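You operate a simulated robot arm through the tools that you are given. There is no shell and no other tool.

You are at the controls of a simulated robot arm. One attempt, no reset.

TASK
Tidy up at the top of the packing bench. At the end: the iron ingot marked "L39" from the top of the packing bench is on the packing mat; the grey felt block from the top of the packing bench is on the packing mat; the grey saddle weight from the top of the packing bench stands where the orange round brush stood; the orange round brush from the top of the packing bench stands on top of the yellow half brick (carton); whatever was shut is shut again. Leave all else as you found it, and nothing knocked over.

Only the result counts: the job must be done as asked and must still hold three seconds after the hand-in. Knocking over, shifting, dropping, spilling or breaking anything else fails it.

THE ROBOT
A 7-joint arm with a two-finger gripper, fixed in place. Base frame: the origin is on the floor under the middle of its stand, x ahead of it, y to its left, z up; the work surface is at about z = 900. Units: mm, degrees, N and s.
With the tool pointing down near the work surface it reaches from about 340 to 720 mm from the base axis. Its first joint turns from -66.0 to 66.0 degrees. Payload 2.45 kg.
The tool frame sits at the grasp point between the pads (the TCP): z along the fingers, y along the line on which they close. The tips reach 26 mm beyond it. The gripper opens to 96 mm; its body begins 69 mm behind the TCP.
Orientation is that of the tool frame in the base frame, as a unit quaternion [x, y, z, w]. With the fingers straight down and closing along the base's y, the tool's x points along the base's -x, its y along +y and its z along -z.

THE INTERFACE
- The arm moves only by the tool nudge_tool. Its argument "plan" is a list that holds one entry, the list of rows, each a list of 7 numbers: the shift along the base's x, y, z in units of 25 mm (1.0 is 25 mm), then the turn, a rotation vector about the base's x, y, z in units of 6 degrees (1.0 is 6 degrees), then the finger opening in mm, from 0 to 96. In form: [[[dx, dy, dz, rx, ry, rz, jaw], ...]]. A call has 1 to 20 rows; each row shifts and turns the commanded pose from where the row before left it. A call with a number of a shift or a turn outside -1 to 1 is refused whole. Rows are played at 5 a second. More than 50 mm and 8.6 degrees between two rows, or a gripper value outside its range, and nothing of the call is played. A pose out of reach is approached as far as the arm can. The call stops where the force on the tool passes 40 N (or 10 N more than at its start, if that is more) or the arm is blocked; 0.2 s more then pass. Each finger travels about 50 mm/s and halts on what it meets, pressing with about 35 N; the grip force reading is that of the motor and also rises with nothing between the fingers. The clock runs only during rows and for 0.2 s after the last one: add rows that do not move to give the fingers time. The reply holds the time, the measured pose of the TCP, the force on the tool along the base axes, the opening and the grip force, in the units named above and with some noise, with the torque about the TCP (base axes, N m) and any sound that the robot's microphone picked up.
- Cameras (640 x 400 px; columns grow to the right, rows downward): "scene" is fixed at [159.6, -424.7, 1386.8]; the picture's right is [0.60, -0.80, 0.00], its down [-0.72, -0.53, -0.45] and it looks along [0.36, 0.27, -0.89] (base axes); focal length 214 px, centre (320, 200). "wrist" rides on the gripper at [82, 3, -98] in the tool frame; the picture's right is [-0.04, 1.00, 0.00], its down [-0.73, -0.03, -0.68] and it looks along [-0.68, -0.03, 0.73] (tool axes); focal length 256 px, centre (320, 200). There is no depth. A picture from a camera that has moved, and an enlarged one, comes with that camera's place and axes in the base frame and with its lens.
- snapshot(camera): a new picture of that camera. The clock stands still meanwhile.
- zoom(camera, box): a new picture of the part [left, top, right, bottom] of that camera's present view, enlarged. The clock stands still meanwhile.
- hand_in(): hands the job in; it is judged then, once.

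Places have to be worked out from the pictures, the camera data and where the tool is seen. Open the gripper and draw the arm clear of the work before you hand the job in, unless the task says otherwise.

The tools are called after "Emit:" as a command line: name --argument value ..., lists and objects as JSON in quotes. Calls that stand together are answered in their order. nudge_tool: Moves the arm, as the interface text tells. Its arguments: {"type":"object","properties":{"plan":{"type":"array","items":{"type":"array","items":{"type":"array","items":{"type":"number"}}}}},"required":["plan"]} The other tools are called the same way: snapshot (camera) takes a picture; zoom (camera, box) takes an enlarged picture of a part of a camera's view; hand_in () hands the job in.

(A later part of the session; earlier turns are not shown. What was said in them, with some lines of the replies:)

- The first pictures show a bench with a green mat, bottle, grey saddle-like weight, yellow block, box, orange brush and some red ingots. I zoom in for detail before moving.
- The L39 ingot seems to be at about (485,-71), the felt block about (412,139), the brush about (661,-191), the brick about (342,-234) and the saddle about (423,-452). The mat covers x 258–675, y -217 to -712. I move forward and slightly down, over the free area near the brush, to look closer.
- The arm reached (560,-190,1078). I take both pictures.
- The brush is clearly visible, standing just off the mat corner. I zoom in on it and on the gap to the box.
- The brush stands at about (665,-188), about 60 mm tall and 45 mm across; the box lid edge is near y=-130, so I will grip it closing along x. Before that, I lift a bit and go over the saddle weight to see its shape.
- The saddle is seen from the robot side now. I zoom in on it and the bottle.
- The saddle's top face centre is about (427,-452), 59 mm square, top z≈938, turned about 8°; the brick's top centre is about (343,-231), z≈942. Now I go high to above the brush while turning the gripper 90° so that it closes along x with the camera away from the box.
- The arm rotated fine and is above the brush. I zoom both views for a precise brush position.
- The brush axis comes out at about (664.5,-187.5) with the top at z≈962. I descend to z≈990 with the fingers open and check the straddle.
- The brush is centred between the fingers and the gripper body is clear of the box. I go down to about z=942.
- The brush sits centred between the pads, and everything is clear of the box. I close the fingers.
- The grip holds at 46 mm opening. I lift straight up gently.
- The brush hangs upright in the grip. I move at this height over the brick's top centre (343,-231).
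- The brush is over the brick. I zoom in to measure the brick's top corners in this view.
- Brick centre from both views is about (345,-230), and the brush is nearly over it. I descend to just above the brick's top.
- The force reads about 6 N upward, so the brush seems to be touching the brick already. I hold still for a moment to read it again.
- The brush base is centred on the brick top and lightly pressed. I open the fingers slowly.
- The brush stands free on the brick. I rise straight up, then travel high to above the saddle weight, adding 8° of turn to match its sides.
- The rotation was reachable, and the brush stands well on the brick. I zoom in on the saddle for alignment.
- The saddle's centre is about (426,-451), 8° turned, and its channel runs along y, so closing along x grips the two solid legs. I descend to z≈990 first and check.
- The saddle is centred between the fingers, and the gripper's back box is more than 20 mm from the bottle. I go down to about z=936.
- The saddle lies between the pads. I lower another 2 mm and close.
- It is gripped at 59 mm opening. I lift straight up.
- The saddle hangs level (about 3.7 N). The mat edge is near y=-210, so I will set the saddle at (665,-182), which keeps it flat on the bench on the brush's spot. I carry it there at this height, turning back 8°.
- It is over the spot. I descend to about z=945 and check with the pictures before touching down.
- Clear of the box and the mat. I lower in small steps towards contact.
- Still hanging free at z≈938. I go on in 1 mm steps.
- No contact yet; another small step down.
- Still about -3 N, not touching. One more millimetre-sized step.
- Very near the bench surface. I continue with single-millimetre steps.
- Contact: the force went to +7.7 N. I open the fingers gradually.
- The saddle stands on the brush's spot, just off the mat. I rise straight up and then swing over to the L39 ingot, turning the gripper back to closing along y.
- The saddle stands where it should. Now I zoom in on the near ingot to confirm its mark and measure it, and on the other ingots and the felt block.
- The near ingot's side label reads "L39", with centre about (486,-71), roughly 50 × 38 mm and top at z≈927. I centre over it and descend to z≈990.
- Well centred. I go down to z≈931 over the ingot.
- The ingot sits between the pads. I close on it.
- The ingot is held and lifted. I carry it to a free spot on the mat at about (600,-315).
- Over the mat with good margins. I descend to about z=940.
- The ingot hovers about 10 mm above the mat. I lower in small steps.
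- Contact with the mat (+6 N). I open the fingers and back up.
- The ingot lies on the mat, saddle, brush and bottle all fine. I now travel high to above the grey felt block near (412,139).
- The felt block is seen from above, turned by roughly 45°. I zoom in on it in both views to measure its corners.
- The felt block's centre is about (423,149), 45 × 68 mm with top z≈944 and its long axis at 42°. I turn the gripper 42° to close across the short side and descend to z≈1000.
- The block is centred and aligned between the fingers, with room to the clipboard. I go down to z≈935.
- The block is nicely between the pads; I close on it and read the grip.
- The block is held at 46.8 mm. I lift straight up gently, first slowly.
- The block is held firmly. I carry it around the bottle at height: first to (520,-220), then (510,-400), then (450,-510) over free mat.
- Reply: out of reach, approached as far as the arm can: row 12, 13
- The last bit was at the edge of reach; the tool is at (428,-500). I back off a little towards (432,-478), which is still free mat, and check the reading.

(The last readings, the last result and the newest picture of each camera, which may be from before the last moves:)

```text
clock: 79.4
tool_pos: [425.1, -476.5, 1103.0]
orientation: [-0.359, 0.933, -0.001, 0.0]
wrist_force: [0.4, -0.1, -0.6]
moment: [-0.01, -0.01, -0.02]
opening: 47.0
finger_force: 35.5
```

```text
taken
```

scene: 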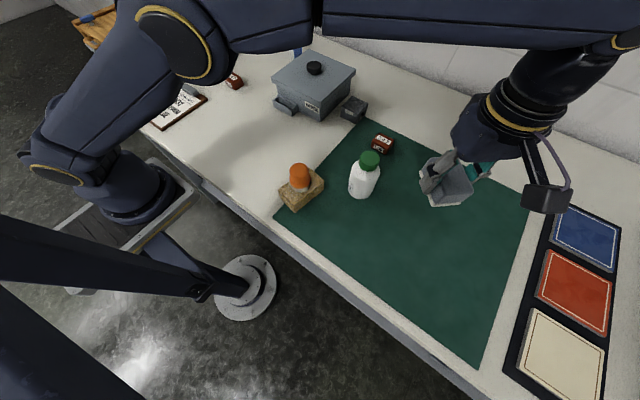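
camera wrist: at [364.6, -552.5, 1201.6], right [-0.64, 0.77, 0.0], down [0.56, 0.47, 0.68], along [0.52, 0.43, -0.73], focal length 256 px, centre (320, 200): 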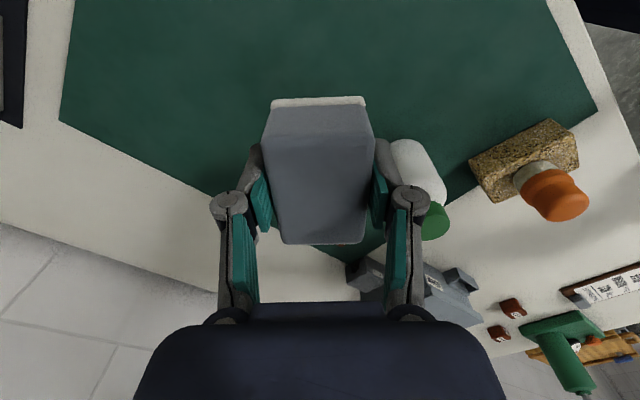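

Tool at (425,-476), all clear. I descend to about z=1000 and check the posture.

Emit:
nudge_tool --plan '[[[0, 0, -1, 0, 0, 0, 34], [0, 0, -1, 0, 0, 0, 34], [0, 0, -1, 0, 0, 0, 34], [0, 0, -1, 0, 0, 0, 34], [0, 0, 0, 0, 0, 0, 34]]]'

Emit:
snapshot --camera "scene"

Emit:
snapshot --camera "wrist"

```text
clock: 80.6
tool_pos: [426.2, -473.7, 1004.3]
orientation: [-0.358, 0.934, 0.0, -0.001]
wrist_force: [-0.7, 0.5, -0.6]
moment: [-0.05, -0.03, 0.01]
opening: 46.9
finger_force: 35.0
```

```text
taken
```

scene: 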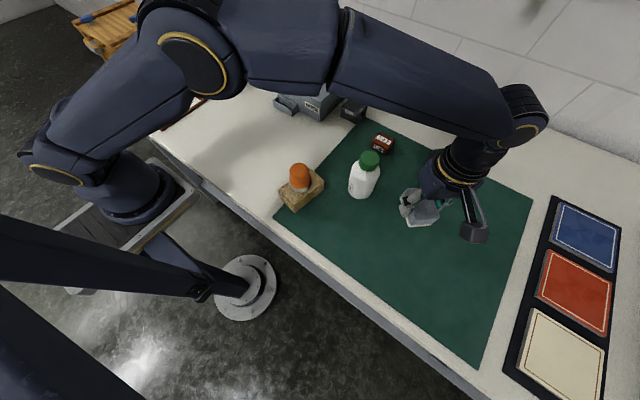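

```text
taken
camera wrist: at [363.9, -527.7, 1102.4], right [-0.64, 0.77, 0.0], down [0.57, 0.47, 0.68], along [0.52, 0.43, -0.73], focal length 256 px, centre (320, 200)
```

wrist: 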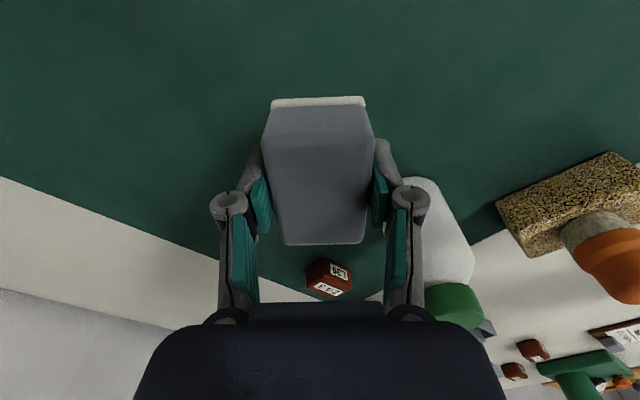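

The bottle is well clear. I go down to about z=945.

Emit:
nudge_tool --plan '[[[0, 0, -0.9, 0, 0, 0, 34], [0, 0, -0.9, 0, 0, 0, 34], [0, 0, -0.5, 0, 0, 0, 34], [0, 0, 0, 0, 0, 0, 34]]]'

Emit:
zoom --camera "scene" --box '[340, 130, 500, 250]'

```text
clock: 81.6
tool_pos: [426.8, -477.1, 946.9]
orientation: [-0.358, 0.934, 0.0, 0.0]
wrist_force: [0.9, -0.6, -1.2]
moment: [0.01, 0.02, -0.02]
opening: 46.8
finger_force: 35.0
```

```text
3.33 times, centred on (420, 190) of scene
camera zoom: at [159.6, -424.7, 1386.8], right [0.6, -0.8, 0.0], down [-0.72, -0.53, -0.45], along [0.36, 0.27, -0.89], focal length 715 px, centre (-13, 233)
```

zoom: 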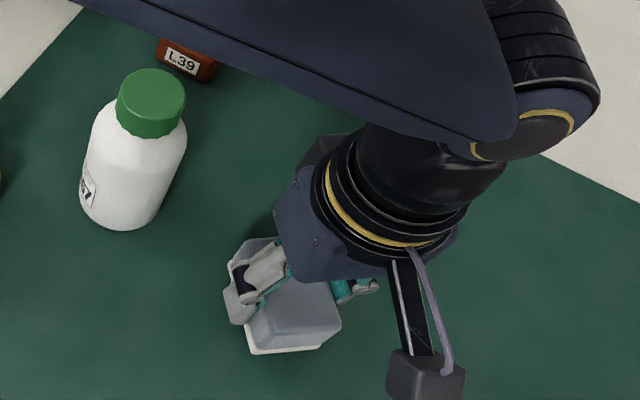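

Near the mat and clear of the bottle. I lower in small steps until contact.

Emit:
nudge_tool --plan '[[[0, 0, -0.16, 0, 0, 0, 34], [0, 0, -0.08, 0, 0, 0, 34], [0, 0, 0, 0, 0, 0, 34]]]'

```text
clock: 82.4
tool_pos: [427.0, -476.7, 940.8]
orientation: [-0.358, 0.934, 0.0, 0.0]
wrist_force: [0.5, 0.3, 0.2]
moment: [-0.01, 0.0, 0.03]
opening: 46.8
finger_force: 34.8
```

No clear contact yet; another 1.5 mm.

Emit:
nudge_tool --plan '[[[0, 0, -0.06, 0, 0, 0, 34], [0, 0, 0, 0, 0, 0, 34]]]'

```text
clock: 83.0
tool_pos: [425.4, -476.3, 938.3]
orientation: [-0.359, 0.933, 0.0, 0.0]
wrist_force: [-0.3, 0.1, -0.7]
moment: [0.05, -0.04, 0.0]
opening: 47.3
finger_force: 35.1
```

Still free; one more millimetre.

Emit:
nudge_tool --plan '[[[0, 0, -0.04, 0, 0, 0, 34], [0, 0, 0, 0, 0, 0, 34]]]'

```text
clock: 83.6
tool_pos: [426.3, -477.6, 938.0]
orientation: [-0.358, 0.934, 0.0, 0.0]
wrist_force: [-0.3, 1.1, 1.7]
moment: [0.07, -0.11, 0.01]
opening: 47.0
finger_force: 35.2
```

The force is now slightly upward, so contact has begun; half a millimetre more to confirm.

Emit:
nudge_tool --plan '[[[0, 0, -0.03, 0, 0, 0, 34], [0, 0, 0, 0, 0, 0, 34]]]'

```text
clock: 84.2
tool_pos: [426.1, -476.8, 938.0]
orientation: [-0.359, 0.933, -0.001, 0.0]
wrist_force: [-5.0, 5.9, 13.7]
moment: [0.24, 0.09, 0.06]
opening: 47.1
finger_force: 35.3
```

Firm contact with the mat (about 14 N). I open the fingers gradually.

Emit:
nudge_tool --plan '[[[0, 0, 0, 0, 0, 0, 49], [0, 0, 0, 0, 0, 0, 54], [0, 0, 0, 0, 0, 0, 64], [0, 0, 0, 0, 0, 0, 80], [0, 0, 0, 0, 0, 0, 84], [0, 0, 0, 0, 0, 0, 84]]]'

Emit:
snapshot --camera "wrist"

```text
clock: 85.6
tool_pos: [427.2, -477.8, 937.9]
orientation: [-0.358, 0.934, 0.001, 0.0]
wrist_force: [0.5, 0.2, 0.3]
moment: [0.0, 0.0, 0.02]
opening: 84.1
finger_force: 0.0
```

```text
taken
camera wrist: at [364.2, -529.4, 1034.9], right [-0.64, 0.77, 0.0], down [0.56, 0.47, 0.68], along [0.52, 0.43, -0.73], focal length 256 px, centre (320, 200)
```

wrist: 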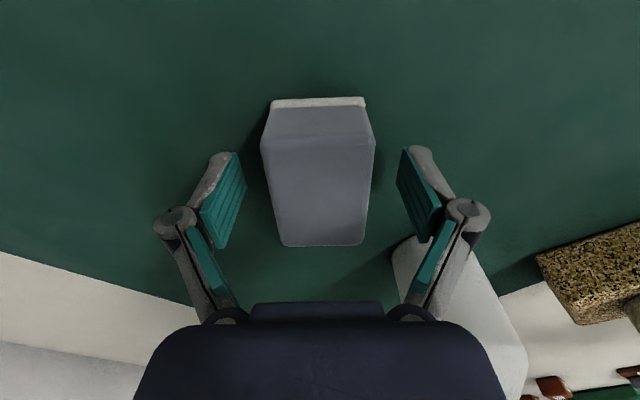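

The block stands free on the mat. I rise straight up to about z=1140.

Emit:
nudge_tool --plan '[[[0, 0, 0.5, 0, 0, 0, 86], [0, 0, 1, 0, 0, 0, 90], [0, 0, 1, 0, 0, 0, 95], [0, 0, 1, 0, 0, 0, 95], [0, 0, 1, 0, 0, 0, 95], [0, 0, 1, 0, 0, 0, 95], [0, 0, 1, 0, 0, 0, 95], [0, 0, 1, 0, 0, 0, 95], [0, 0, 0.6, 0, 0, 0, 95], [0, 0, 0, 0, 0, 0, 95]]]'

Emit:
snapshot --camera "scene"

```text
clock: 87.8
tool_pos: [426.5, -475.6, 1141.6]
orientation: [-0.358, 0.934, 0.0, 0.0]
wrist_force: [-0.6, -0.1, -0.4]
moment: [0.01, 0.03, -0.05]
opening: 95.1
finger_force: 0.0
```

```text
taken
```

scene: 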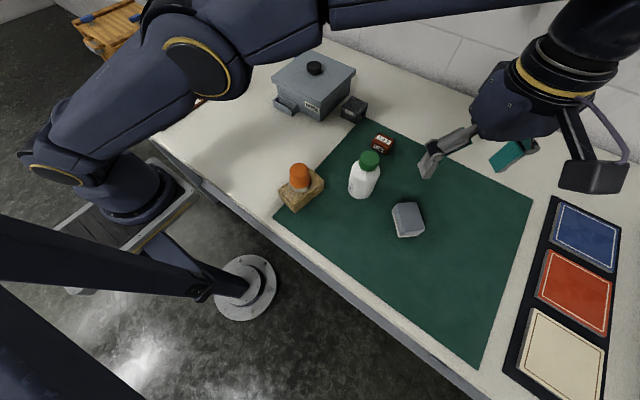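

Everything is in place on the mat. I draw the arm back high to its starting pose to get clear and inspect the whole bench.

Emit:
nudge_tool --plan '[[[-0.185, 0.939, 0, 0, 0, -0.467, 95], [-0.185, 0.939, 0, 0, 0, -0.467, 95], [-0.185, 0.939, 0, 0, 0, -0.467, 95], [-0.185, 0.939, 0, 0, 0, -0.467, 95], [-0.185, 0.939, 0, 0, 0, -0.467, 95], [-0.185, 0.939, 0, 0, 0, -0.467, 95], [-0.185, 0.939, 0, 0, 0, -0.467, 95], [-0.185, 0.939, 0, 0, 0, -0.467, 95], [-0.185, 0.939, 0, 0, 0, -0.467, 95], [-0.185, 0.939, 0, 0, 0, -0.467, 95], [-0.185, 0.939, 0, 0, 0, -0.467, 95], [-0.185, 0.939, 0, 0, 0, -0.467, 95], [-0.185, 0.939, 0, 0, 0, -0.467, 95], [-0.185, 0.939, 0, 0, 0, -0.467, 95], [-0.185, 0.939, 0, 0, 0, -0.467, 95], [0, 0, 0, 0, 0, 0, 95]]]'

Emit:
snapshot --camera "scene"

Emit:
snapshot --camera "wrist"

Emit:
zoom --camera "scene" --box '[260, 80, 440, 250]'

```text
clock: 91.2
tool_pos: [357.2, -122.9, 1137.3]
orientation: [0.001, 1.0, 0.0, 0.0]
wrist_force: [-0.3, 1.0, 0.7]
moment: [0.01, 0.0, 0.03]
opening: 95.0
finger_force: 0.0
```

```text
taken
```

scene: 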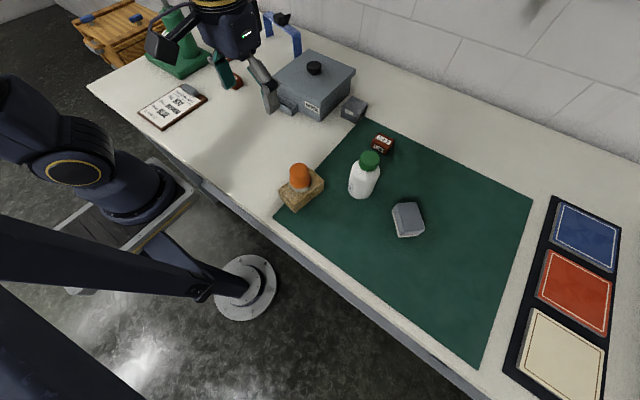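

```text
taken
camera wrist: at [276.3, -120.6, 1236.3], right [0.04, 1.0, 0.0], down [0.73, -0.03, 0.68], along [0.68, -0.03, -0.73], focal length 256 px, centre (320, 200)
```

wrist: 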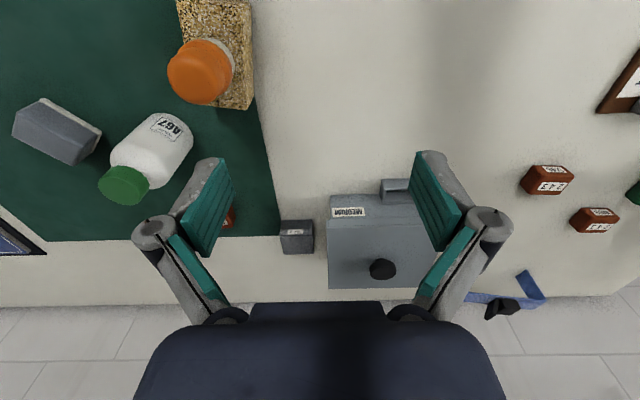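

```text
2.35 times, centred on (350, 165) of scene
camera zoom: at [159.6, -424.6, 1386.8], right [0.6, -0.8, 0.0], down [-0.72, -0.53, -0.45], along [0.36, 0.27, -0.89], focal length 505 px, centre (249, 282)
```

zoom: 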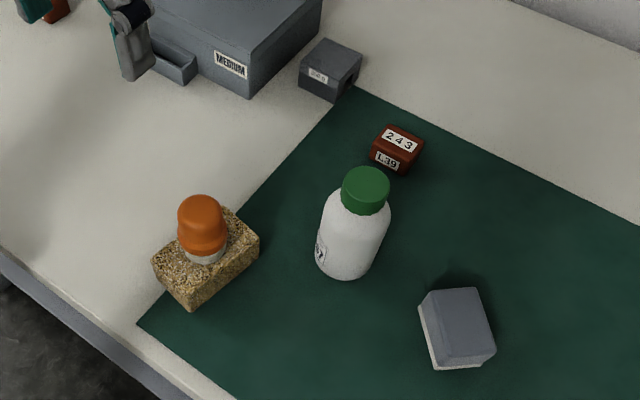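

Final check: L39 and the felt block lie on the green mat, and the saddle weight stands on the brush's old spot. The brush stands on the yellow brick. The box is still shut, the bottle and the other ingots have not moved, and the gripper is open and clear. I hand in the job.

Emit:
hand_in

```text
The job is handed in.
```

The job is handed in, and the last pictures show the bench as you asked:

- **L39 ingot:** it lies on the green mat at about (600, -315). I took this mat to be the packing mat.
- **Grey felt block:** it stands on the green mat at about (427, -477).
- **Grey saddle weight:** it stands where the orange brush was, about 6 mm nearer the box so that it sits flat beside the mat edge.
- **Orange brush:** it stands upright in the middle of the yellow half brick.
- **Everything else:** I opened nothing, so the box stayed shut. The bottle, brick, other ingots and clipboard look as they did at the start.

The gripper is open and the arm is back near its starting pose, clear of the work. I have not seen a verdict on the hand-in, only that it was accepted.
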